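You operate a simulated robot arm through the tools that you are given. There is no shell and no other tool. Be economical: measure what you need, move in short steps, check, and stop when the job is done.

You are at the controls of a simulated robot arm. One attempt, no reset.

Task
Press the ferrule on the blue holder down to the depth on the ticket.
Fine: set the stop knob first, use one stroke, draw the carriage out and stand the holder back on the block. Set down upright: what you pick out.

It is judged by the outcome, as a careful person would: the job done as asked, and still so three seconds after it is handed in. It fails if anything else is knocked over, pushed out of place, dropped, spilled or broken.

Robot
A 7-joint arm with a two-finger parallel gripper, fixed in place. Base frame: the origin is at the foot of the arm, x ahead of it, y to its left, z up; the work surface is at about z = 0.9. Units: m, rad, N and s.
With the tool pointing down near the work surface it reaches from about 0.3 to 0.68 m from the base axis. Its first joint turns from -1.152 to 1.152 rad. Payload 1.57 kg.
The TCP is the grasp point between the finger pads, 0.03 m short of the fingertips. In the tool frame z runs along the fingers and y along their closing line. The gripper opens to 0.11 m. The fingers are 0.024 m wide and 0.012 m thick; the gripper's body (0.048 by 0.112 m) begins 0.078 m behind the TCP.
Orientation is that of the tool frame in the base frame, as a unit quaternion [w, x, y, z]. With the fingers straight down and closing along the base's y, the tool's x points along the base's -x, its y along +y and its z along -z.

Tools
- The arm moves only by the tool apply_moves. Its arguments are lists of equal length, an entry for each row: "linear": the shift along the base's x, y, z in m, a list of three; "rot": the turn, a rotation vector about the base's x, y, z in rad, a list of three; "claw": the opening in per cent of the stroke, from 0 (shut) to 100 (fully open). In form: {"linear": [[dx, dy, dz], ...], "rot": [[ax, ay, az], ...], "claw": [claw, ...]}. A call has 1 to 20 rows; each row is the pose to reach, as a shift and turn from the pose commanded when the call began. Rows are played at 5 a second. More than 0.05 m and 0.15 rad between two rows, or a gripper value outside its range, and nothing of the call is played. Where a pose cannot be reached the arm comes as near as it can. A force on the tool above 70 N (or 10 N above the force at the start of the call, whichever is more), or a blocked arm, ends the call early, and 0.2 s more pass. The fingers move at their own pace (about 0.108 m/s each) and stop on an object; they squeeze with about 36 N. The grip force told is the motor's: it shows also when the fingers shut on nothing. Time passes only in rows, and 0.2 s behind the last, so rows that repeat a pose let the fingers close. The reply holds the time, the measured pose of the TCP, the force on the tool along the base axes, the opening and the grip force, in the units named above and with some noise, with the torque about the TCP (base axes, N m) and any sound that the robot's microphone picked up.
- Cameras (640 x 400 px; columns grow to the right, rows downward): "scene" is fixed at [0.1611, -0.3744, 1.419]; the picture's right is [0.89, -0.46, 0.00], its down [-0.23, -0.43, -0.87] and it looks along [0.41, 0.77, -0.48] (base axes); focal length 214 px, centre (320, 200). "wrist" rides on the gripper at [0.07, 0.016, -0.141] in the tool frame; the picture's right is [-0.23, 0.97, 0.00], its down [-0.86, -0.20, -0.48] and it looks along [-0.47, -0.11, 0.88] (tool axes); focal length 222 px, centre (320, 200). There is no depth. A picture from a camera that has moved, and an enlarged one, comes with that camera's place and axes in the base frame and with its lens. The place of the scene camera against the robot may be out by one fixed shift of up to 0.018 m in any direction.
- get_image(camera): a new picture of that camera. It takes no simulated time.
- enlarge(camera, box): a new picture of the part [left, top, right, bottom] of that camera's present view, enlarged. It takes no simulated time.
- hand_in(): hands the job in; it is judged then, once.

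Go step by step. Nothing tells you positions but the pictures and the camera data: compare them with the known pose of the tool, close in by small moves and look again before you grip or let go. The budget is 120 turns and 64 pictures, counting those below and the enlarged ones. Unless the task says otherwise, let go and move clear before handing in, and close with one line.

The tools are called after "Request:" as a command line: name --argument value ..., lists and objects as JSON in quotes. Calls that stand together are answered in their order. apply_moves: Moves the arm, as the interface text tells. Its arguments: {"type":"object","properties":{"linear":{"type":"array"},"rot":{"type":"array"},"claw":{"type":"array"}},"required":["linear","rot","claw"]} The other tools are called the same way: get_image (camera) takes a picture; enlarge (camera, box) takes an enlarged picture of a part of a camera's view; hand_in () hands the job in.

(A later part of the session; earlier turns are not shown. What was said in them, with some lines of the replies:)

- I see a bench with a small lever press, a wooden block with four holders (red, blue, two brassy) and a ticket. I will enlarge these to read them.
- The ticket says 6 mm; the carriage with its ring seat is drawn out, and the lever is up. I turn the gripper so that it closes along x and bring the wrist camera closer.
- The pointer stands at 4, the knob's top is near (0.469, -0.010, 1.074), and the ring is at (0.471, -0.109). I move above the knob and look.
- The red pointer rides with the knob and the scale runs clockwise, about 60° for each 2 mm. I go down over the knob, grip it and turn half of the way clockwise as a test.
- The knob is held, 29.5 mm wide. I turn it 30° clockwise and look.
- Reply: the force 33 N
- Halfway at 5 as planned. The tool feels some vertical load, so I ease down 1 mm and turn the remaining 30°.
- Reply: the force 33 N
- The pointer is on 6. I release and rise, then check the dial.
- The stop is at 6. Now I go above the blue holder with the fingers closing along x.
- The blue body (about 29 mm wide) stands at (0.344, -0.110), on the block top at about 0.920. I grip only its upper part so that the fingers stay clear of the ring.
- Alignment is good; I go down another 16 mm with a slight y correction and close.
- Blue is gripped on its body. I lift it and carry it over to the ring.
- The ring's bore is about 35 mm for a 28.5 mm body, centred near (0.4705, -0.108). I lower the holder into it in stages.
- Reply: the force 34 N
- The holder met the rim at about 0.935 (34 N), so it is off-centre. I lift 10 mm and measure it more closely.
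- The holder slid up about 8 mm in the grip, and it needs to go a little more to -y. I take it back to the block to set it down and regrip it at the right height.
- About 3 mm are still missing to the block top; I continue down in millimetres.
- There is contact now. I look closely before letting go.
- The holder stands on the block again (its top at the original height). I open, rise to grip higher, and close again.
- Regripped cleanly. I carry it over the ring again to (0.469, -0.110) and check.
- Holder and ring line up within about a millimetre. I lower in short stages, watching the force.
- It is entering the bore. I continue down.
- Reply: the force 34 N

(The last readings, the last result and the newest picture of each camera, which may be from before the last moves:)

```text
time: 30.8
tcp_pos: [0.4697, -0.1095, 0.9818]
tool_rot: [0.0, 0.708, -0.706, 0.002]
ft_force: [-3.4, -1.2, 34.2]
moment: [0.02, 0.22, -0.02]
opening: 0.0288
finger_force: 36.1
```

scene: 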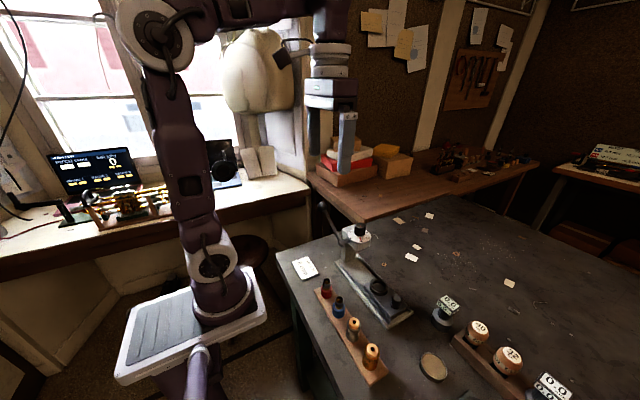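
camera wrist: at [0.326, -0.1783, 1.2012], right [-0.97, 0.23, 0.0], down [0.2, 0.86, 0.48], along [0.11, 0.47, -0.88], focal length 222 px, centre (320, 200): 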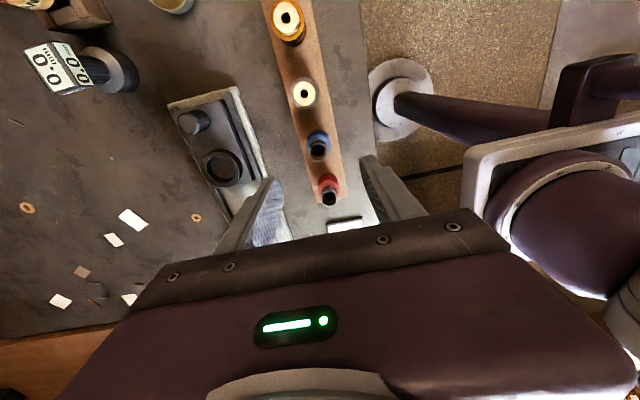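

Request:
enlarge --camera "scene" --box '[360, 260, 410, 300]'

Request:
enlarge --camera "wrist" --box '[270, 110, 370, 210]'

```text
10.00 times, centred on (385, 280) of scene
camera zoom: at [0.1605, -0.3743, 1.4191], right [0.89, -0.46, 0.0], down [-0.22, -0.43, -0.87], along [0.41, 0.77, -0.48], focal length 2145 px, centre (-330, -600)
```

zoom: 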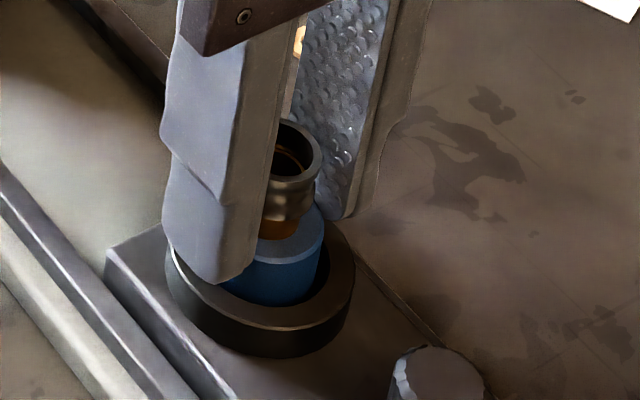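

```text
4.00 times, centred on (320, 160) of wrist
camera zoom: at [0.4518, -0.178, 1.1215], right [-0.97, 0.23, 0.0], down [0.2, 0.86, 0.48], along [0.11, 0.46, -0.88], focal length 888 px, centre (320, 360)
```

zoom: 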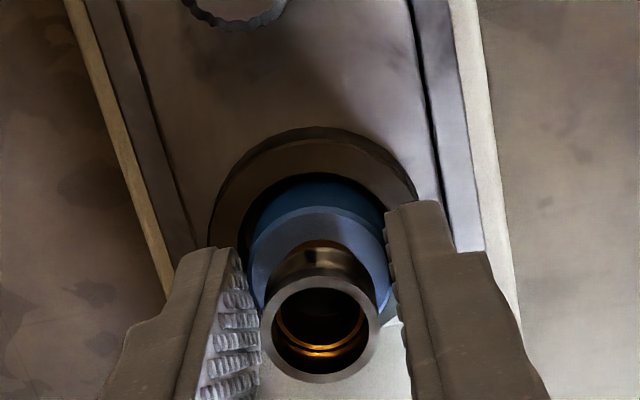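

It is past the rim and resting on the seat floor. I relieve the load, open gently and rise.

Request:
apply_moves --linear '[[0, 0, 0.001], [0, 0, 0.0018], [0, 0, 0.0018], [0, 0, 0.0018], [0, 0, 0.0018], [0, 0, 0.02], [0, 0, 0.05], [0, 0, 0.08], [0, 0, 0.08]]' --rot '[[0, 0, 0], [0, 0, 0], [0, 0, 0], [0, 0, 0], [0, 0, 0], [0, 0, 0], [0, 0, 0], [0, 0, 0], [0, 0, 0]]' --claw '[15, 15, 30, 40, 45, 45, 50, 60, 60]'

Request:
enlarge --camera "scene" --box '[350, 240, 420, 300]'

Request:
enlarge --camera "wrist" --box '[250, 80, 390, 200]'

```text
time: 32.8
tcp_pos: [0.4686, -0.1097, 1.061]
tool_rot: [0.0, -0.707, 0.707, -0.001]
ft_force: [-0.8, 0.1, 0.5]
moment: [-0.03, -0.01, 0.02]
opening: 0.0663
finger_force: 0.0
```

```text
6.67 times, centred on (385, 270) of scene
camera zoom: at [0.1611, -0.3744, 1.419], right [0.89, -0.46, 0.0], down [-0.23, -0.43, -0.87], along [0.41, 0.77, -0.48], focal length 1430 px, centre (-113, -267)
```

zoom: 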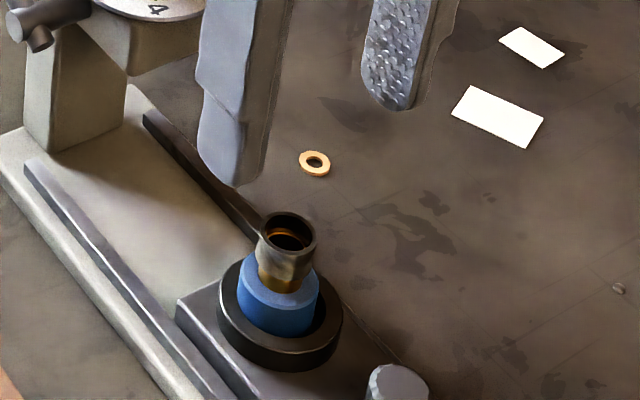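

```text
3.33 times, centred on (320, 140) of wrist
camera zoom: at [0.4522, -0.1782, 1.2018], right [-0.97, 0.23, 0.0], down [0.2, 0.86, 0.48], along [0.11, 0.47, -0.88], focal length 740 px, centre (320, 400)
```

zoom: 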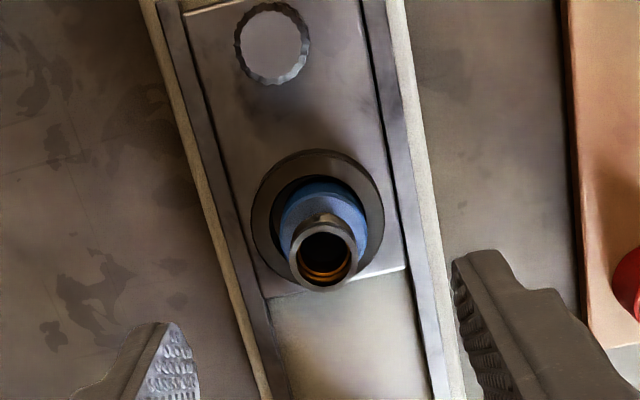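

The holder stands upright in the ring. Now I grip the carriage knob at (0.469, -0.169).

Request:
apply_moves --linear '[[0, -0.03, 0], [0, -0.0625, 0], [0, -0.0625, -0.03], [0, -0.0625, -0.06], [0, -0.0625, -0.08], [0, -0.0625, -0.08]]' --rot '[[0, 0, 0], [0, 0, 0], [0, 0, 0], [0, 0, 0], [0, 0, 0], [0, 0, 0]]' --claw '[50, 50, 50, 50, 50, 50]'

Request:
enlarge --camera "scene" --box '[350, 240, 430, 310]'

Request:
enlarge --camera "wrist" --box '[250, 100, 390, 220]'

```text
time: 34.2
tcp_pos: [0.4715, -0.1717, 0.9793]
tool_rot: [0.0, -0.707, 0.707, 0.0]
ft_force: [-0.4, 1.1, -0.2]
moment: [0.02, -0.02, -0.03]
opening: 0.0547
finger_force: 0.0
```

```text
5.71 times, centred on (390, 275) of scene
camera zoom: at [0.1611, -0.3744, 1.419], right [0.89, -0.46, 0.0], down [-0.23, -0.43, -0.87], along [0.41, 0.77, -0.48], focal length 1226 px, centre (-80, -229)
```

zoom: 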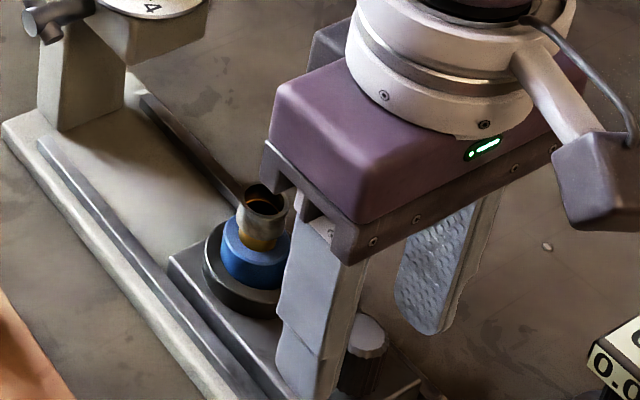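

```text
3.33 times, centred on (320, 160) of wrist
camera zoom: at [0.4549, -0.2399, 1.1194], right [-0.97, 0.23, 0.0], down [0.2, 0.86, 0.48], along [0.11, 0.47, -0.88], focal length 740 px, centre (320, 333)
```

zoom: 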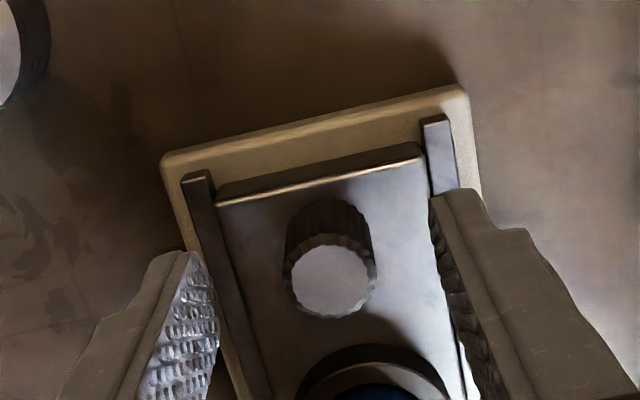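

The knob is between the fingers; I shift slightly to +y, go down 9 mm and close on it.

Request:
apply_moves --linear '[[0.001, 0.003, -0.004], [0.001, 0.003, -0.009], [0.001, 0.003, -0.009], [0.001, 0.003, -0.009], [0.001, 0.003, -0.009]]' --rot '[[0, 0, 0], [0, 0, 0], [0, 0, 0], [0, 0, 0], [0, 0, 0]]' --claw '[50, 50, 30, 10, 10]'

```text
time: 35.4
tcp_pos: [0.4704, -0.1691, 0.9709]
tool_rot: [0.002, 0.708, -0.707, -0.001]
ft_force: [-9.8, 1.3, -1.8]
moment: [-0.35, -0.13, 0.0]
opening: 0.0219
finger_force: 35.2
```

The carriage knob is held. I push the carriage in slowly (+y).

Request:
apply_moves --linear '[[-0.001, 0.003, 0], [-0.001, 0.008, 0], [-0.001, 0.014, 0], [-0.001, 0.02, 0], [-0.001, 0.026, 0], [-0.001, 0.032, 0], [-0.001, 0.038, 0], [-0.001, 0.044, 0], [-0.001, 0.05, 0], [-0.001, 0.056, 0], [-0.001, 0.062, 0], [-0.001, 0.068, 0], [-0.001, 0.072, 0], [-0.001, 0.075, 0]]' --rot '[[0, 0, 0], [0, 0, 0], [0, 0, 0], [0, 0, 0], [0, 0, 0], [0, 0, 0], [0, 0, 0], [0, 0, 0], [0, 0, 0], [0, 0, 0], [0, 0, 0], [0, 0, 0], [0, 0, 0], [0, 0, 0]]' --claw '[10, 10, 10, 10, 10, 10, 10, 10, 10, 10, 10, 10, 10, 10]'

Request:
enlarge --camera "scene" --box '[310, 200, 430, 310]'

```text
time: 38.4
tcp_pos: [0.4701, -0.0921, 0.9719]
tool_rot: [-0.002, 0.708, -0.706, 0.002]
ft_force: [2.8, -1.1, 28.3]
moment: [-0.37, 0.4, 0.05]
opening: 0.0217
finger_force: 34.7
```

```text
3.64 times, centred on (370, 255) of scene
camera zoom: at [0.1608, -0.3743, 1.4191], right [0.89, -0.46, 0.0], down [-0.23, -0.43, -0.87], along [0.41, 0.77, -0.48], focal length 780 px, centre (138, 0)
```

zoom: 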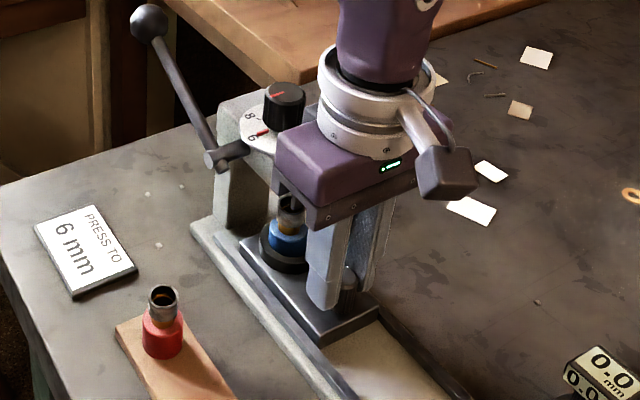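

No stop yet; about 24 mm remain to the ram. I raise 0.8 mm to ease the vertical load and continue.

Request:
apply_moves --linear '[[0, 0.003, 0.0008], [0, 0.006, 0.0008], [0, 0.009, 0.0008], [0, 0.012, 0.0008], [0, 0.015, 0.0008], [0, 0.015, 0.0008]]' --rot '[[0, 0, 0], [0, 0, 0], [0, 0, 0], [0, 0, 0], [0, 0, 0], [0, 0, 0]]' --claw '[10, 10, 10, 10, 10, 10]'

Request:
enlarge --camera "scene" --box '[320, 210, 400, 290]'

```text
time: 39.8
tcp_pos: [0.4708, -0.078, 0.9699]
tool_rot: [0.0, -0.707, 0.707, 0.0]
ft_force: [0.5, -0.4, 7.9]
moment: [-0.3, -0.46, 0.0]
opening: 0.0218
finger_force: 34.7
```

```text
5.00 times, centred on (360, 250) of scene
camera zoom: at [0.161, -0.3744, 1.419], right [0.89, -0.46, 0.0], down [-0.23, -0.43, -0.87], along [0.41, 0.77, -0.48], focal length 1072 px, centre (120, -50)
```

zoom: 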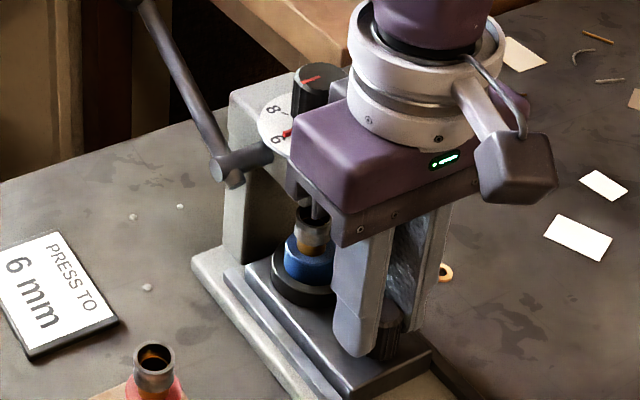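

The ferrule is coming under the ram. I continue in small steps until I feel the stop.

Request:
apply_moves --linear '[[0, 0.002, 0], [0, 0.004, 0], [0, 0.006, 0], [0, 0.006, 0]]' --rot '[[0, 0, 0], [0, 0, 0], [0, 0, 0], [0, 0, 0]]' --claw '[10, 10, 10, 10]'

```text
time: 40.8
tcp_pos: [0.4703, -0.0722, 0.9717]
tool_rot: [0.0, 0.707, -0.707, -0.001]
ft_force: [8.4, 2.8, -28.6]
moment: [0.21, -0.56, -0.03]
opening: 0.0215
finger_force: 34.4
```

Request:
apply_moves --linear '[[0, 0.001, -0.0005], [0, 0.002, -0.0005], [0, 0.003, -0.0005], [0, 0.003, -0.0005]]' --rot '[[0, 0, 0], [0, 0, 0], [0, 0, 0], [0, 0, 0]]' --claw '[10, 10, 10, 10]'

Request:
enlarge --camera "scene" --box '[330, 210, 390, 280]'

Request:
get_image --camera "wrist"

```text
time: 41.8
tcp_pos: [0.4689, -0.0698, 0.9705]
tool_rot: [-0.001, 0.707, -0.707, 0.001]
ft_force: [13.0, -9.2, 8.4]
moment: [1.22, 0.38, -0.13]
opening: 0.0218
finger_force: 34.7
```

```text
5.71 times, centred on (360, 245) of scene
camera zoom: at [0.1614, -0.3746, 1.4189], right [0.89, -0.46, 0.0], down [-0.23, -0.43, -0.87], along [0.41, 0.77, -0.48], focal length 1226 px, centre (91, -57)
```

zoom: 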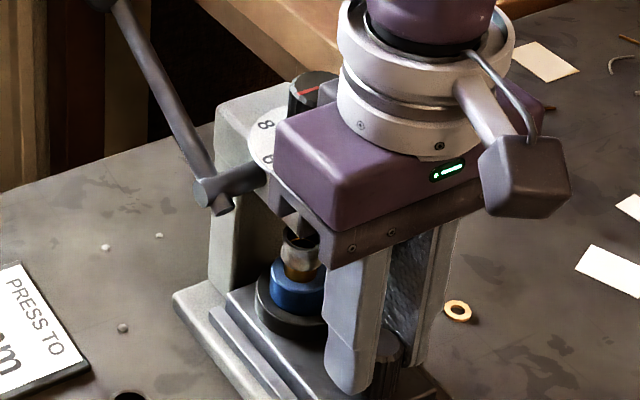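

```text
14 pictures are left
camera wrist: at [0.4523, -0.1389, 1.1124], right [-0.97, 0.23, 0.0], down [0.2, 0.86, 0.48], along [0.11, 0.46, -0.88], focal length 222 px, centre (320, 200)
```

wrist: 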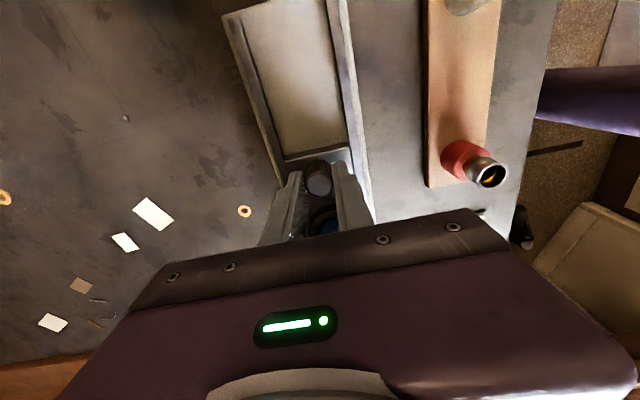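

The y-force has begun to rise (-9 N). I push 2 mm more to confirm the stop.

Request:
apply_moves --linear '[[0, 0.001, 0], [0, 0.002, 0], [0, 0.002, 0]]' --rot '[[0, 0, 0], [0, 0, 0], [0, 0, 0]]' --claw '[10, 10, 10]'

```text
time: 42.6
tcp_pos: [0.4705, -0.0704, 0.9703]
tool_rot: [0.0, -0.706, 0.708, -0.001]
ft_force: [18.0, -41.2, 12.0]
moment: [3.77, -0.43, 0.09]
opening: 0.0216
finger_force: 34.7
```

The torque shows that this contact is high up (the gripper body near the dial), so it is not surely the carriage stop. I back off, open, go behind the knob and push with closed fingertips instead.

Request:
apply_moves --linear '[[0, -0.002, 0], [0, -0.002, 0], [0, -0.002, 0], [0, -0.004, 0], [0, -0.02, 0], [0, -0.042, 0], [0, -0.042, 0], [0, -0.042, 0], [0, -0.042, 0]]' --rot '[[0, 0, 0], [0, 0, 0], [0, 0, 0], [0, 0, 0], [0, 0, 0], [0, 0, 0], [0, 0, 0], [0, 0, 0], [0, 0, 0]]' --claw '[10, 30, 45, 45, 45, 45, 20, 0, 0]'

Request:
enlarge --camera "scene" --box '[320, 200, 410, 290]'

```text
time: 44.6
tcp_pos: [0.4697, -0.1097, 0.9696]
tool_rot: [0.0, -0.707, 0.707, 0.0]
ft_force: [-0.1, 0.9, 1.0]
moment: [-0.01, 0.02, 0.0]
opening: 0.0
finger_force: 21.8
```

```text
4.44 times, centred on (365, 245) of scene
camera zoom: at [0.1611, -0.3744, 1.419], right [0.89, -0.46, 0.0], down [-0.23, -0.43, -0.87], along [0.41, 0.77, -0.48], focal length 953 px, centre (120, 0)
```

zoom: 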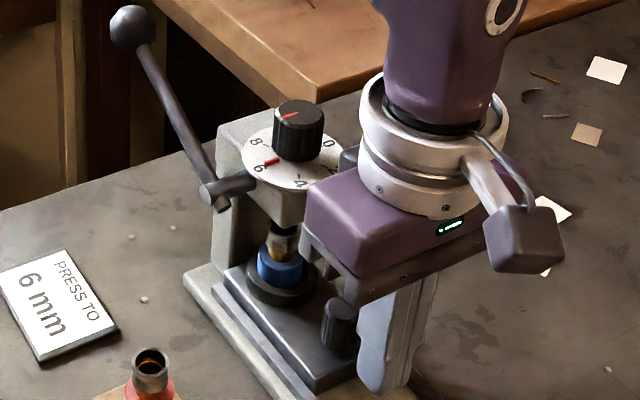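

Request:
apply_moves --linear '[[0, 0.006, 0], [0, 0.012, 0], [0, 0.015, 0], [0, 0.018, 0], [0, 0.02, 0], [0, 0.02, 0]]' --rot '[[0, 0, 0], [0, 0, 0], [0, 0, 0], [0, 0, 0], [0, 0, 0], [0, 0, 0]]' --claw '[0, 0, 0, 0, 0, 0]'

```text
time: 46.0
tcp_pos: [0.4692, -0.093, 0.9704]
tool_rot: [-0.002, -0.706, 0.708, 0.0]
ft_force: [6.2, -43.8, -14.8]
moment: [-0.82, -0.31, -0.14]
opening: 0.0
finger_force: 21.1
```

43.8 N at knob height confirms that the carriage is at its stop. Now I go round, up and over to the lever ball near (0.421, 0.115, 1.073).

Request:
apply_moves --linear '[[0, -0.01, 0], [0, -0.04, 0], [0, -0.04, 0.045], [0, -0.04, 0.09], [0, -0.04, 0.135], [0, -0.04, 0.18], [0, -0.01, 0.215], [-0.01, 0.035, 0.215], [-0.02, 0.08, 0.215], [-0.03, 0.125, 0.215], [-0.04, 0.17, 0.215], [-0.0476, 0.205, 0.2], [-0.0476, 0.205, 0.175], [-0.0476, 0.205, 0.175]]' --rot '[[0, 0, 0], [0, 0, 0], [0, 0, 0], [0, 0, 0], [0, 0, 0], [0, 0, 0], [0, 0, 0], [0, 0, 0], [0, 0, 0], [0, 0, 0], [0, 0, 0], [0, 0, 0], [0, 0, 0], [0, 0, 0]]' --claw '[0, 0, 0, 0, 0, 0, 20, 40, 60, 60, 60, 60, 60, 60]'

Request:
get_image --camera "wrist"

Request:
enlarge --camera "scene" --box '[300, 170, 400, 270]'

```text
time: 49.0
tcp_pos: [0.4248, 0.1157, 1.1461]
tool_rot: [0.0, 0.707, -0.707, 0.0]
ft_force: [1.2, 0.7, 0.6]
moment: [0.0, 0.04, 0.02]
opening: 0.0662
finger_force: 0.0
```

```text
12 pictures are left
camera wrist: at [0.4075, 0.0462, 1.2869], right [-0.97, 0.23, 0.0], down [0.2, 0.86, 0.48], along [0.11, 0.47, -0.88], focal length 222 px, centre (320, 200)
```

wrist: 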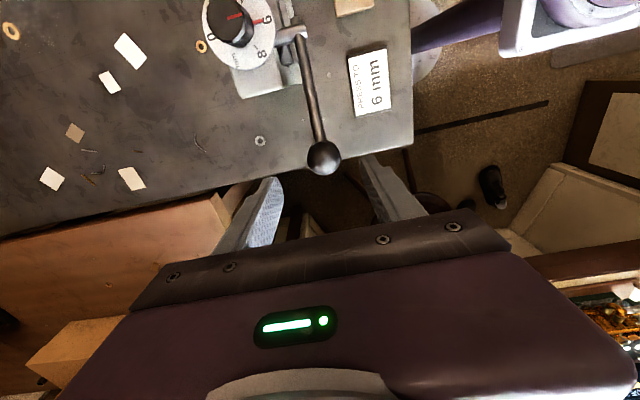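

```text
4.00 times, centred on (350, 220) of scene
camera zoom: at [0.1611, -0.3744, 1.419], right [0.89, -0.46, 0.0], down [-0.23, -0.43, -0.87], along [0.41, 0.77, -0.48], focal length 858 px, centre (200, 120)
```

zoom: 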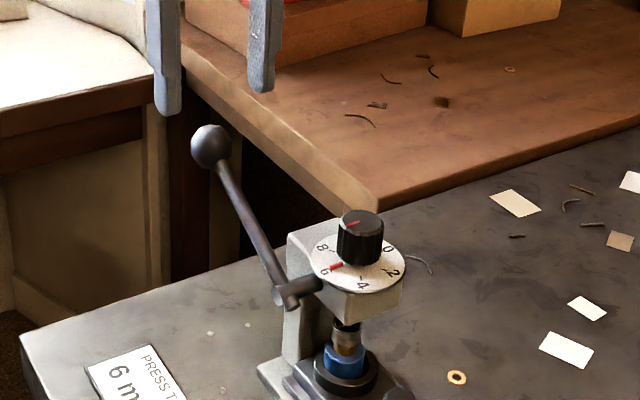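

The ball is near (0.420, 0.114, 1.071), about 34 mm across. I descend around it and close with the fingers along x, so that it can pivot in the grip.

Request:
apply_moves --linear '[[-0.0015, -0.001, -0.03], [-0.0015, -0.001, -0.055], [-0.0015, -0.001, -0.073], [-0.0015, -0.001, -0.073], [-0.0015, -0.001, -0.073], [-0.0015, -0.001, -0.073]]' --rot '[[0, 0, 0], [0, 0, 0], [0, 0, 0], [0, 0, 0], [0, 0, 0], [0, 0, 0]]' --claw '[60, 60, 60, 40, 15, 15]'

```text
time: 50.4
tcp_pos: [0.4199, 0.1135, 1.0758]
tool_rot: [-0.001, -0.707, 0.708, 0.001]
ft_force: [-3.9, -0.2, -7.0]
moment: [0.5, -0.1, 0.13]
opening: 0.0316
finger_force: 39.9
```

The ball is held. I probe gently downward along the arc to find which way the lever goes.

Request:
apply_moves --linear '[[0, 0.001, -0.002], [0, 0.002, -0.004], [0, 0.002, -0.004]]' --rot '[[0, 0, 0], [0, 0, 0], [0, 0, 0]]' --claw '[15, 15, 15]'

```text
time: 51.2
tcp_pos: [0.4202, 0.1143, 1.0712]
tool_rot: [0.001, 0.708, -0.707, 0.0]
ft_force: [-10.2, -0.9, 9.3]
moment: [-1.09, -0.04, -0.04]
opening: 0.0315
finger_force: 39.9
```

Request:
apply_moves --linear '[[0.0, 0.001, -0.003], [0.0, 0.002, -0.006], [0.0, 0.002, -0.006]]' --rot '[[0, 0, 0], [0, 0, 0], [0, 0, 0]]' --claw '[15, 15, 15]'

Request:
enlarge --camera "scene" --box '[300, 190, 400, 270]'

```text
time: 52.0
tcp_pos: [0.4208, 0.1185, 1.0651]
tool_rot: [0.001, 0.708, -0.707, 0.0]
ft_force: [-10.2, 7.6, 11.2]
moment: [-1.04, -0.12, 0.0]
opening: 0.0314
finger_force: 39.7
```

```text
5.00 times, centred on (350, 230) of scene
camera zoom: at [0.1606, -0.3742, 1.4191], right [0.89, -0.46, 0.0], down [-0.22, -0.43, -0.87], along [0.41, 0.77, -0.48], focal length 1072 px, centre (170, 50)
```

zoom: 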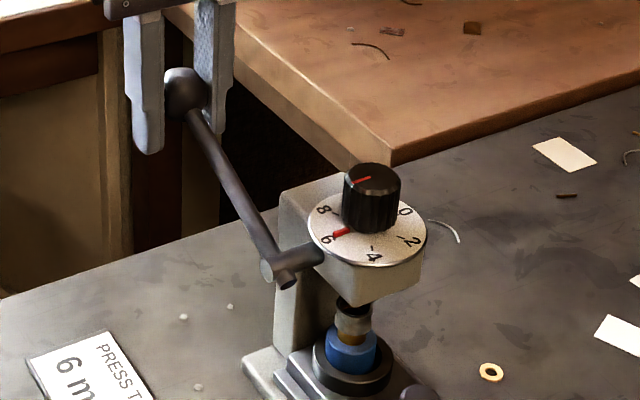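

The lever yields downward with light, steady resistance, so this is the stroke direction. I continue along the arc in one motion.

Request:
apply_moves --linear '[[0, 0.0012, -0.003], [0, 0.0023, -0.0057], [0, 0.0033, -0.009], [0, 0.0043, -0.0118], [0, 0.0052, -0.015], [0, 0.006, -0.0179], [0, 0.0067, -0.021], [0, 0.0074, -0.024], [0, 0.0074, -0.024]]' --rot '[[0, 0, 0], [0, 0, 0], [0, 0, 0], [0, 0, 0], [0, 0, 0], [0, 0, 0], [0, 0, 0], [0, 0, 0], [0, 0, 0]]' --claw '[15, 15, 15, 15, 15, 15, 15, 15, 15]'

```text
time: 54.0
tcp_pos: [0.4194, 0.1249, 1.0389]
tool_rot: [-0.001, -0.707, 0.707, -0.001]
ft_force: [-8.6, 1.3, 8.5]
moment: [-0.94, -0.08, -0.04]
opening: 0.0314
finger_force: 39.9
```

Request:
apply_moves --linear '[[0, 0.0005, -0.003], [0, 0.001, -0.0063], [0, 0.0014, -0.0095], [0, 0.0017, -0.0126], [0, 0.0019, -0.0158], [0, 0.0021, -0.0189], [0, 0.0022, -0.022], [0, 0.0022, -0.0252], [0, 0.0021, -0.0284], [0, 0.0019, -0.0315], [0, 0.0019, -0.0315]]' --rot '[[0, 0, 0], [0, 0, 0], [0, 0, 0], [0, 0, 0], [0, 0, 0], [0, 0, 0], [0, 0, 0], [0, 0, 0], [0, 0, 0], [0, 0, 0], [0, 0, 0]]' --claw '[15, 15, 15, 15, 15, 15, 15, 15, 15, 15, 15]'

Request:
enlarge --camera "scene" --box '[310, 200, 390, 280]'

```text
time: 56.4
tcp_pos: [0.4196, 0.1286, 1.0067]
tool_rot: [0.0, 0.708, -0.707, 0.0]
ft_force: [3.2, 5.9, 12.6]
moment: [-1.01, -0.03, 0.11]
opening: 0.0314
finger_force: 40.0
```

```text
5.00 times, centred on (350, 240) of scene
camera zoom: at [0.161, -0.3742, 1.4191], right [0.89, -0.46, 0.0], down [-0.23, -0.43, -0.87], along [0.41, 0.77, -0.48], focal length 1072 px, centre (170, 0)
```

zoom: 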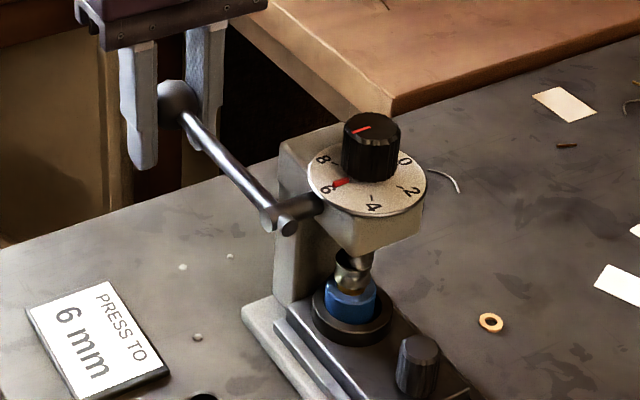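

The ram is descending onto the ferrule. I carry on along the arc.

Request:
apply_moves --linear '[[0, -0.0003, -0.003], [0, -0.0006, -0.0063], [0, -0.001, -0.0095], [0, -0.0015, -0.0126], [0, -0.0021, -0.0157], [0, -0.0028, -0.0188], [0, -0.0036, -0.0219], [0, -0.0044, -0.0249], [0, -0.0044, -0.0249]]' --rot '[[0, 0, 0], [0, 0, 0], [0, 0, 0], [0, 0, 0], [0, 0, 0], [0, 0, 0], [0, 0, 0], [0, 0, 0], [0, 0, 0]]' --claw '[15, 15, 15, 15, 15, 15, 15, 15, 15]'

```text
time: 58.4
tcp_pos: [0.4195, 0.1222, 0.9812]
tool_rot: [0.0, 0.707, -0.707, -0.001]
ft_force: [-9.4, 2.4, 1.5]
moment: [0.47, -0.27, 0.03]
opening: 0.0314
finger_force: 40.8
```

Request:
apply_moves --linear '[[0, -0.0009, -0.003], [0, -0.0019, -0.0061], [0, -0.003, -0.009], [0, -0.0041, -0.012], [0, -0.0053, -0.015], [0, -0.0066, -0.0178], [0, -0.0066, -0.0178]]' --rot '[[0, 0, 0], [0, 0, 0], [0, 0, 0], [0, 0, 0], [0, 0, 0], [0, 0, 0], [0, 0, 0]]' --claw '[15, 15, 15, 15, 15, 15, 15]'

Request:
enlarge --camera "scene" --box '[310, 200, 390, 280]'

```text
time: 60.0
tcp_pos: [0.4193, 0.1163, 0.9645]
tool_rot: [-0.002, -0.707, 0.707, 0.0]
ft_force: [0.1, 4.6, -7.3]
moment: [0.92, 0.01, 0.06]
opening: 0.0316
finger_force: 40.0
```

```text
5.00 times, centred on (350, 240) of scene
camera zoom: at [0.1612, -0.3743, 1.419], right [0.89, -0.46, 0.0], down [-0.23, -0.43, -0.87], along [0.41, 0.77, -0.48], focal length 1072 px, centre (170, 0)
```

zoom: 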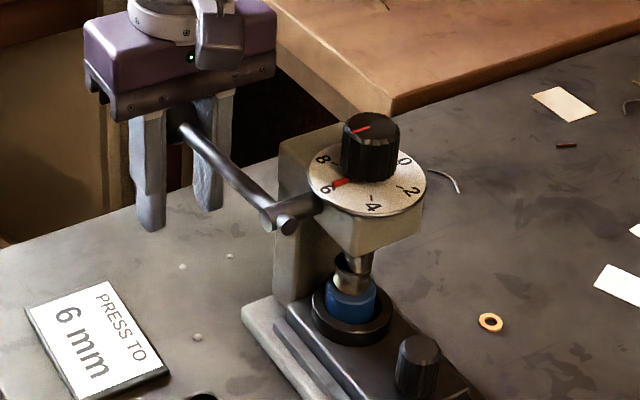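

The ball has slid up in the grip, so the lever met firm resistance at about -10°. I look closely at the ferrule and ram.

Request:
enlarge --camera "scene" --box '[340, 240, 370, 275]'

```text
11.43 times, centred on (355, 258) of scene
camera zoom: at [0.1612, -0.3743, 1.419], right [0.89, -0.46, 0.0], down [-0.23, -0.43, -0.87], along [0.41, 0.77, -0.48], focal length 2451 px, centre (-80, -457)
```

zoom: 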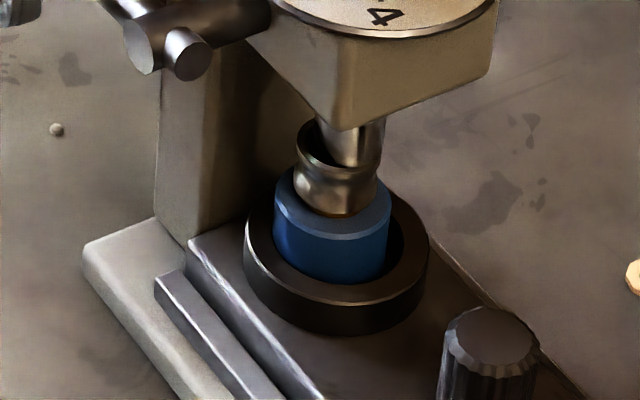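

The ferrule is well down but I can't be sure the stop is reached, as the grip slipped. I open without lifting the lever, rise and see whether the lever stays.

Request:
apply_moves --linear '[[0, 0, 0], [0, 0, 0], [0, 0, 0.03], [0, 0, 0.07], [0, 0, 0.11], [0, 0, 0.11]]' --rot '[[0, 0, 0], [0, 0, 0], [0, 0, 0], [0, 0, 0], [0, 0, 0], [0, 0, 0]]' --claw '[45, 60, 60, 60, 60, 60]'

Request:
enlarge --camera "scene" --box '[310, 195, 380, 275]'

```text
time: 61.4
tcp_pos: [0.4173, 0.1154, 1.0768]
tool_rot: [0.0, -0.707, 0.707, 0.0]
ft_force: [0.0, 0.4, -0.6]
moment: [-0.01, -0.04, 0.0]
opening: 0.0662
finger_force: 0.0
```

```text
5.00 times, centred on (345, 235) of scene
camera zoom: at [0.1611, -0.3744, 1.419], right [0.89, -0.46, 0.0], down [-0.23, -0.43, -0.87], along [0.41, 0.77, -0.48], focal length 1072 px, centre (195, 25)
```

zoom: 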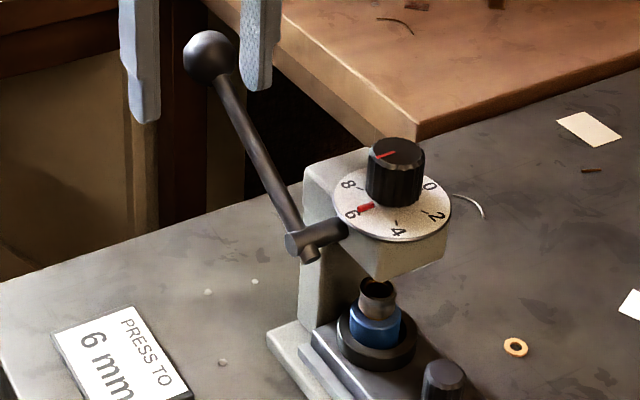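

The lever has a return spring and went up by itself; the stroke is done. I measure the ferrule now against the unpressed red one.

Request:
enlarge --camera "scene" --box '[345, 245, 365, 270]'

Request:
enlarge --camera "scene" --box '[315, 270, 335, 295]'

```text
16.00 times, centred on (355, 258) of scene
camera zoom: at [0.1611, -0.3744, 1.419], right [0.89, -0.46, 0.0], down [-0.23, -0.43, -0.87], along [0.41, 0.77, -0.48], focal length 3432 px, centre (-240, -720)
```

zoom: 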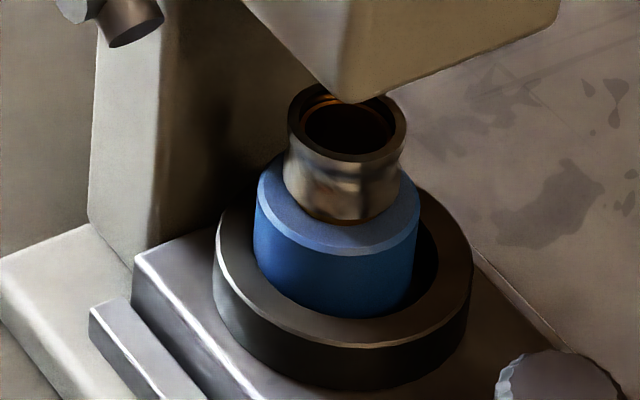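

```text
16.00 times, centred on (325, 282) of scene
camera zoom: at [0.1611, -0.3744, 1.419], right [0.89, -0.46, 0.0], down [-0.23, -0.43, -0.87], along [0.41, 0.77, -0.48], focal length 3432 px, centre (240, -1120)
```

zoom: 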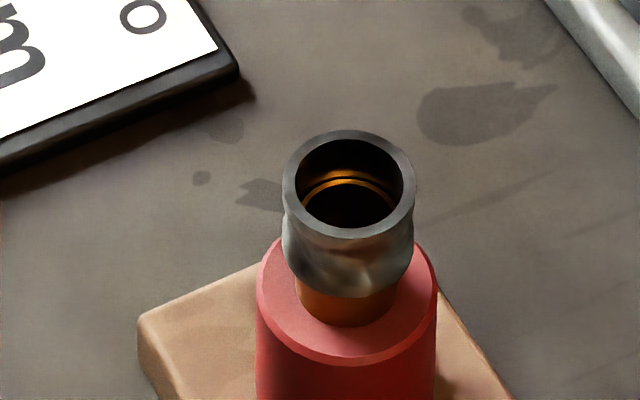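

The gap from ferrule to body went from about 10 mm to 4 mm, i.e. 6 mm pressed. Now I lift clear and go round to the carriage knob to draw it out.

Request:
apply_moves --linear '[[0, 0, 0.04], [0, 0, 0.08], [0, 0, 0.115], [0.01, -0.045, 0.115], [0.02, -0.09, 0.115], [0.03, -0.135, 0.115], [0.04, -0.18, 0.115], [0.0491, -0.225, 0.115], [0.0491, -0.2463, 0.09], [0.0491, -0.2463, 0.045], [0.0491, -0.2463, 0], [0.0491, -0.2463, -0.045], [0.0491, -0.2463, -0.085], [0.0491, -0.2463, -0.103], [0.0491, -0.2463, -0.103]]' --rot '[[0, 0, 0], [0, 0, 0], [0, 0, 0], [0, 0, 0], [0, 0, 0], [0, 0, 0], [0, 0, 0], [0, 0, 0], [0, 0, 0], [0, 0, 0], [0, 0, 0], [0, 0, 0], [0, 0, 0], [0, 0, 0], [0, 0, 0]]' --claw '[60, 60, 60, 60, 60, 60, 60, 60, 50, 50, 50, 50, 50, 50, 50]'

```text
time: 64.6
tcp_pos: [0.4666, -0.1298, 0.9725]
tool_rot: [0.0, 0.707, -0.707, 0.0]
ft_force: [0.5, -0.2, -0.4]
moment: [0.01, -0.01, 0.0]
opening: 0.0547
finger_force: 0.1
```

Request:
apply_moves --linear '[[0, 0.025, 0], [0, 0.045, 0], [0, 0.053, 0], [0, 0.053, 0], [0, 0.053, 0], [0, 0.053, 0]]' --rot '[[0, 0, 0], [0, 0, 0], [0, 0, 0], [0, 0, 0], [0, 0, 0], [0, 0, 0]]' --claw '[50, 50, 50, 30, 10, 10]'

```text
time: 66.0
tcp_pos: [0.4705, -0.0768, 0.9712]
tool_rot: [-0.001, 0.708, -0.706, 0.001]
ft_force: [19.8, 0.3, -5.5]
moment: [-0.17, -0.01, -0.14]
opening: 0.0217
finger_force: 34.9
```

The knob is held again; I draw the carriage out slowly.

Request:
apply_moves --linear '[[0.001, -0.002, 0], [0.001, -0.006, 0], [0.001, -0.012, 0], [0.001, -0.018, 0], [0.001, -0.024, 0], [0.001, -0.03, 0], [0.001, -0.036, 0], [0.001, -0.042, 0], [0.001, -0.048, 0], [0.001, -0.054, 0], [0.001, -0.06, 0], [0.001, -0.066, 0], [0.001, -0.072, 0], [0.001, -0.078, 0], [0.001, -0.084, 0], [0.001, -0.09, 0], [0.001, -0.094, 0], [0.001, -0.097, 0], [0.001, -0.097, 0]]' --rot '[[0, 0, 0], [0, 0, 0], [0, 0, 0], [0, 0, 0], [0, 0, 0], [0, 0, 0], [0, 0, 0], [0, 0, 0], [0, 0, 0], [0, 0, 0], [0, 0, 0], [0, 0, 0], [0, 0, 0], [0, 0, 0], [0, 0, 0], [0, 0, 0], [0, 0, 0], [0, 0, 0], [0, 0, 0]]' --claw '[10, 10, 10, 10, 10, 10, 10, 10, 10, 10, 10, 10, 10, 10, 10, 10, 10, 10, 10]'

```text
time: 70.0
tcp_pos: [0.4699, -0.1738, 0.9729]
tool_rot: [-0.001, 0.707, -0.707, 0.0]
ft_force: [-1.3, -2.1, -13.7]
moment: [0.03, 0.49, -0.08]
opening: 0.0216
finger_force: 35.0
```

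Request:
apply_moves --linear '[[0, -0.0012, 0], [0, -0.0025, 0], [0, -0.0025, 0]]' --rot '[[0, 0, 0], [0, 0, 0], [0, 0, 0]]' --claw '[10, 10, 10]'

```text
time: 70.8
tcp_pos: [0.4703, -0.1756, 0.9722]
tool_rot: [-0.001, 0.708, -0.706, 0.001]
ft_force: [-6.6, 4.1, 12.7]
moment: [-0.07, 0.57, 0.12]
opening: 0.0217
finger_force: 34.4
```

The carriage is out. I release, rise and hover over the holder for a look.

Request:
apply_moves --linear '[[0, 0, 0], [0, 0, 0], [0, 0, 0.04], [0, 0, 0.085], [-0.001, 0.035, 0.085], [-0.001, 0.0665, 0.085], [-0.001, 0.0665, 0.06], [-0.001, 0.0665, 0.06]]' --rot '[[0, 0, 0], [0, 0, 0], [0, 0, 0], [0, 0, 0], [0, 0, 0], [0, 0, 0], [0, 0, 0], [0, 0, 0]]' --claw '[30, 50, 50, 50, 50, 50, 50, 50]'

Request:
enlarge --camera "wrist" --box '[260, 100, 380, 220]'

```text
time: 72.6
tcp_pos: [0.4708, -0.1066, 1.0297]
tool_rot: [-0.001, 0.707, -0.707, -0.001]
ft_force: [0.8, 0.1, -0.4]
moment: [0.0, -0.01, -0.02]
opening: 0.0549
finger_force: 0.0
```

```text
3.33 times, centred on (320, 160) of wrist
camera zoom: at [0.4529, -0.1761, 1.1716], right [-0.97, 0.23, 0.0], down [0.2, 0.86, 0.48], along [0.11, 0.47, -0.88], focal length 740 px, centre (320, 333)
```

zoom: 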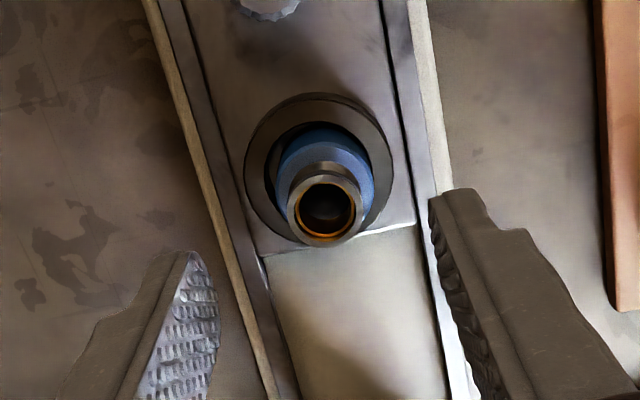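

The holder sits fine in the ring. I descend and grip its body just above the ring.

Request:
apply_moves --linear '[[-0.0015, 0, -0.025], [-0.0015, 0, -0.045], [-0.0015, 0, -0.0525], [-0.0015, 0, -0.0525], [-0.0015, 0, -0.0525], [-0.0015, 0, -0.0525]]' --rot '[[0, 0, 0], [0, 0, 0], [0, 0, 0], [0, 0, 0], [0, 0, 0], [0, 0, 0]]' --claw '[50, 50, 50, 35, 15, 15]'

```text
time: 74.0
tcp_pos: [0.4673, -0.1083, 0.9801]
tool_rot: [0.0, -0.707, 0.707, 0.0]
ft_force: [7.4, -1.6, 0.6]
moment: [-0.05, -0.31, -0.05]
opening: 0.0289
finger_force: 36.3
```

Gripped at 28.9 mm. I lift it out and carry it back over the block.

Request:
apply_moves --linear '[[0.0008, 0, 0.004], [0.0008, 0, 0.015], [0.0008, 0, 0.04], [0, 0, 0.055], [-0.04, 0, 0.055], [-0.08, 0, 0.055], [-0.1233, 0, 0.055], [-0.1233, 0, 0.03], [-0.1233, 0, 0.005], [-0.1233, 0, -0.012], [-0.1233, 0, -0.012]]' --rot '[[0, 0, 0], [0, 0, 0], [0, 0, 0], [0, 0, 0], [0, 0, 0], [0, 0, 0], [0, 0, 0], [0, 0, 0], [0, 0, 0], [0, 0, 0], [0, 0, 0]]' --claw '[15, 15, 15, 15, 15, 15, 15, 15, 15, 15, 15]'

Request:
enlarge --camera "scene" --box '[310, 260, 390, 330]'

```text
time: 76.4
tcp_pos: [0.3442, -0.1091, 0.9676]
tool_rot: [0.0, -0.707, 0.707, 0.0]
ft_force: [-0.8, 0.5, -1.0]
moment: [0.0, 0.01, 0.0]
opening: 0.0288
finger_force: 35.9
```

```text
5.71 times, centred on (350, 295) of scene
camera zoom: at [0.1611, -0.3744, 1.419], right [0.89, -0.46, 0.0], down [-0.23, -0.43, -0.87], along [0.41, 0.77, -0.48], focal length 1226 px, centre (149, -343)
```

zoom: 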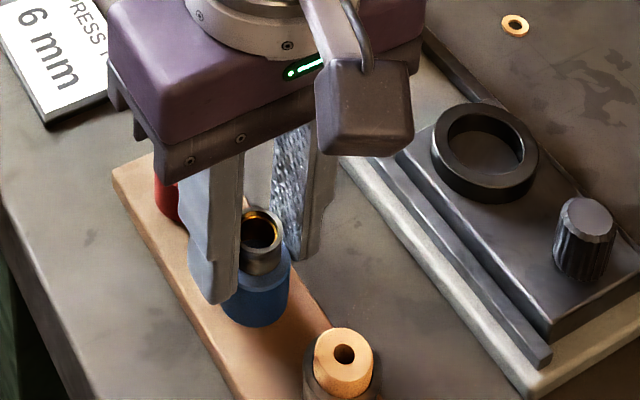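

Over its place on the block, a few millimetres above. I lower gently to contact.

Request:
apply_moves --linear '[[0, 0, -0.002], [0, 0, -0.004], [0, 0, -0.0055], [0, 0, -0.0055]]' --rot '[[0, 0, 0], [0, 0, 0], [0, 0, 0], [0, 0, 0]]' --claw '[15, 15, 15, 15]'

```text
time: 77.4
tcp_pos: [0.3443, -0.1103, 0.9607]
tool_rot: [0.0, -0.707, 0.707, 0.0]
ft_force: [-0.3, 0.8, -1.0]
moment: [-0.01, 0.0, 0.04]
opening: 0.0287
finger_force: 36.0
```

Request:
apply_moves --linear '[[0, 0, -0.0005], [0, 0, -0.001], [0, 0, -0.001]]' --rot '[[0, 0, 0], [0, 0, 0], [0, 0, 0]]' --claw '[15, 15, 15]'

```text
time: 78.2
tcp_pos: [0.3441, -0.1091, 0.9613]
tool_rot: [0.0, -0.707, 0.707, 0.0]
ft_force: [-0.4, 0.0, -1.9]
moment: [-0.05, 0.02, 0.0]
opening: 0.0287
finger_force: 36.0
```

Request:
apply_moves --linear '[[0, 0, -0.0005], [0, 0, -0.001], [0, 0, -0.001]]' --rot '[[0, 0, 0], [0, 0, 0], [0, 0, 0]]' --claw '[15, 15, 15]'

```text
time: 79.0
tcp_pos: [0.3455, -0.1088, 0.961]
tool_rot: [0.0, 0.707, -0.707, 0.001]
ft_force: [1.3, 12.8, 27.1]
moment: [0.47, 0.02, -0.08]
opening: 0.0287
finger_force: 35.9
```

It is on the block (27 N). I relieve slightly, open and rise clear.

Request:
apply_moves --linear '[[0, 0, 0.0005], [0, 0, 0.0005], [0, 0, 0.0005], [0, 0, 0.0005], [0, 0, 0.03], [0, 0, 0.07], [0, 0, 0.11], [0, 0, 0.15], [0, 0, 0.15]]' --rot '[[0, 0, 0], [0, 0, 0], [0, 0, 0], [0, 0, 0], [0, 0, 0], [0, 0, 0], [0, 0, 0], [0, 0, 0], [0, 0, 0]]' --claw '[15, 30, 40, 50, 50, 60, 60, 60, 60]'

Request:
enlarge --camera "scene" --box '[310, 260, 390, 330]'

Request:
get_image --camera "scene"

```text
time: 81.0
tcp_pos: [0.3446, -0.1091, 1.1122]
tool_rot: [0.001, -0.707, 0.707, 0.0]
ft_force: [0.5, 0.1, -1.0]
moment: [0.03, 0.01, -0.05]
opening: 0.0661
finger_force: 0.1
```

```text
5.71 times, centred on (350, 295) of scene
camera zoom: at [0.1611, -0.3744, 1.419], right [0.89, -0.46, 0.0], down [-0.23, -0.43, -0.87], along [0.41, 0.77, -0.48], focal length 1226 px, centre (149, -343)
```

zoom: 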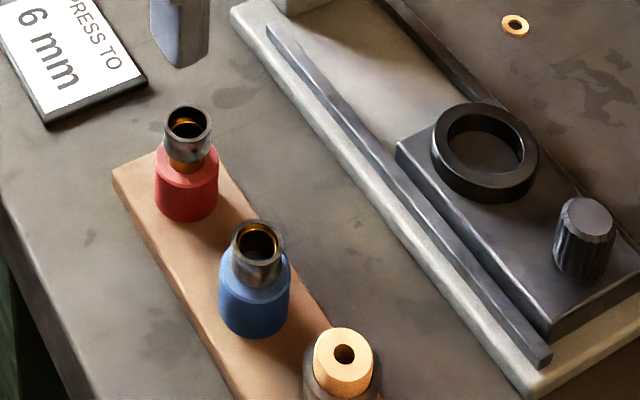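

```text
0 pictures are left
```

scene: 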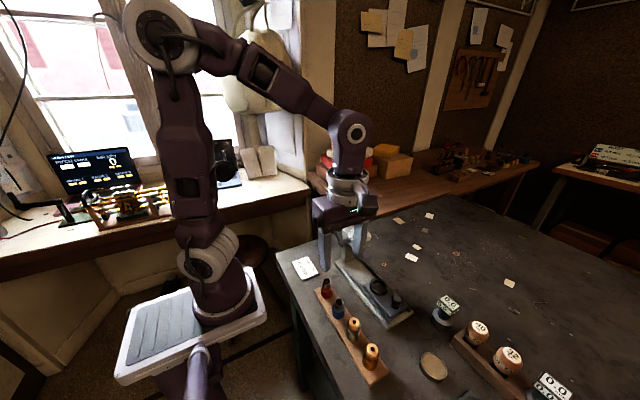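

The blue holder stands upright on the block with its ferrule pressed down, the carriage is drawn out, and nothing else has moved. I hand in.

Request:
hand_in

```text
The job is handed in.
```

The blue holder's ferrule went down about 6 mm, judged from the pictures, with the stop knob set to 6 and one lever stroke. The carriage is drawn out and the holder stands upright back on the block.
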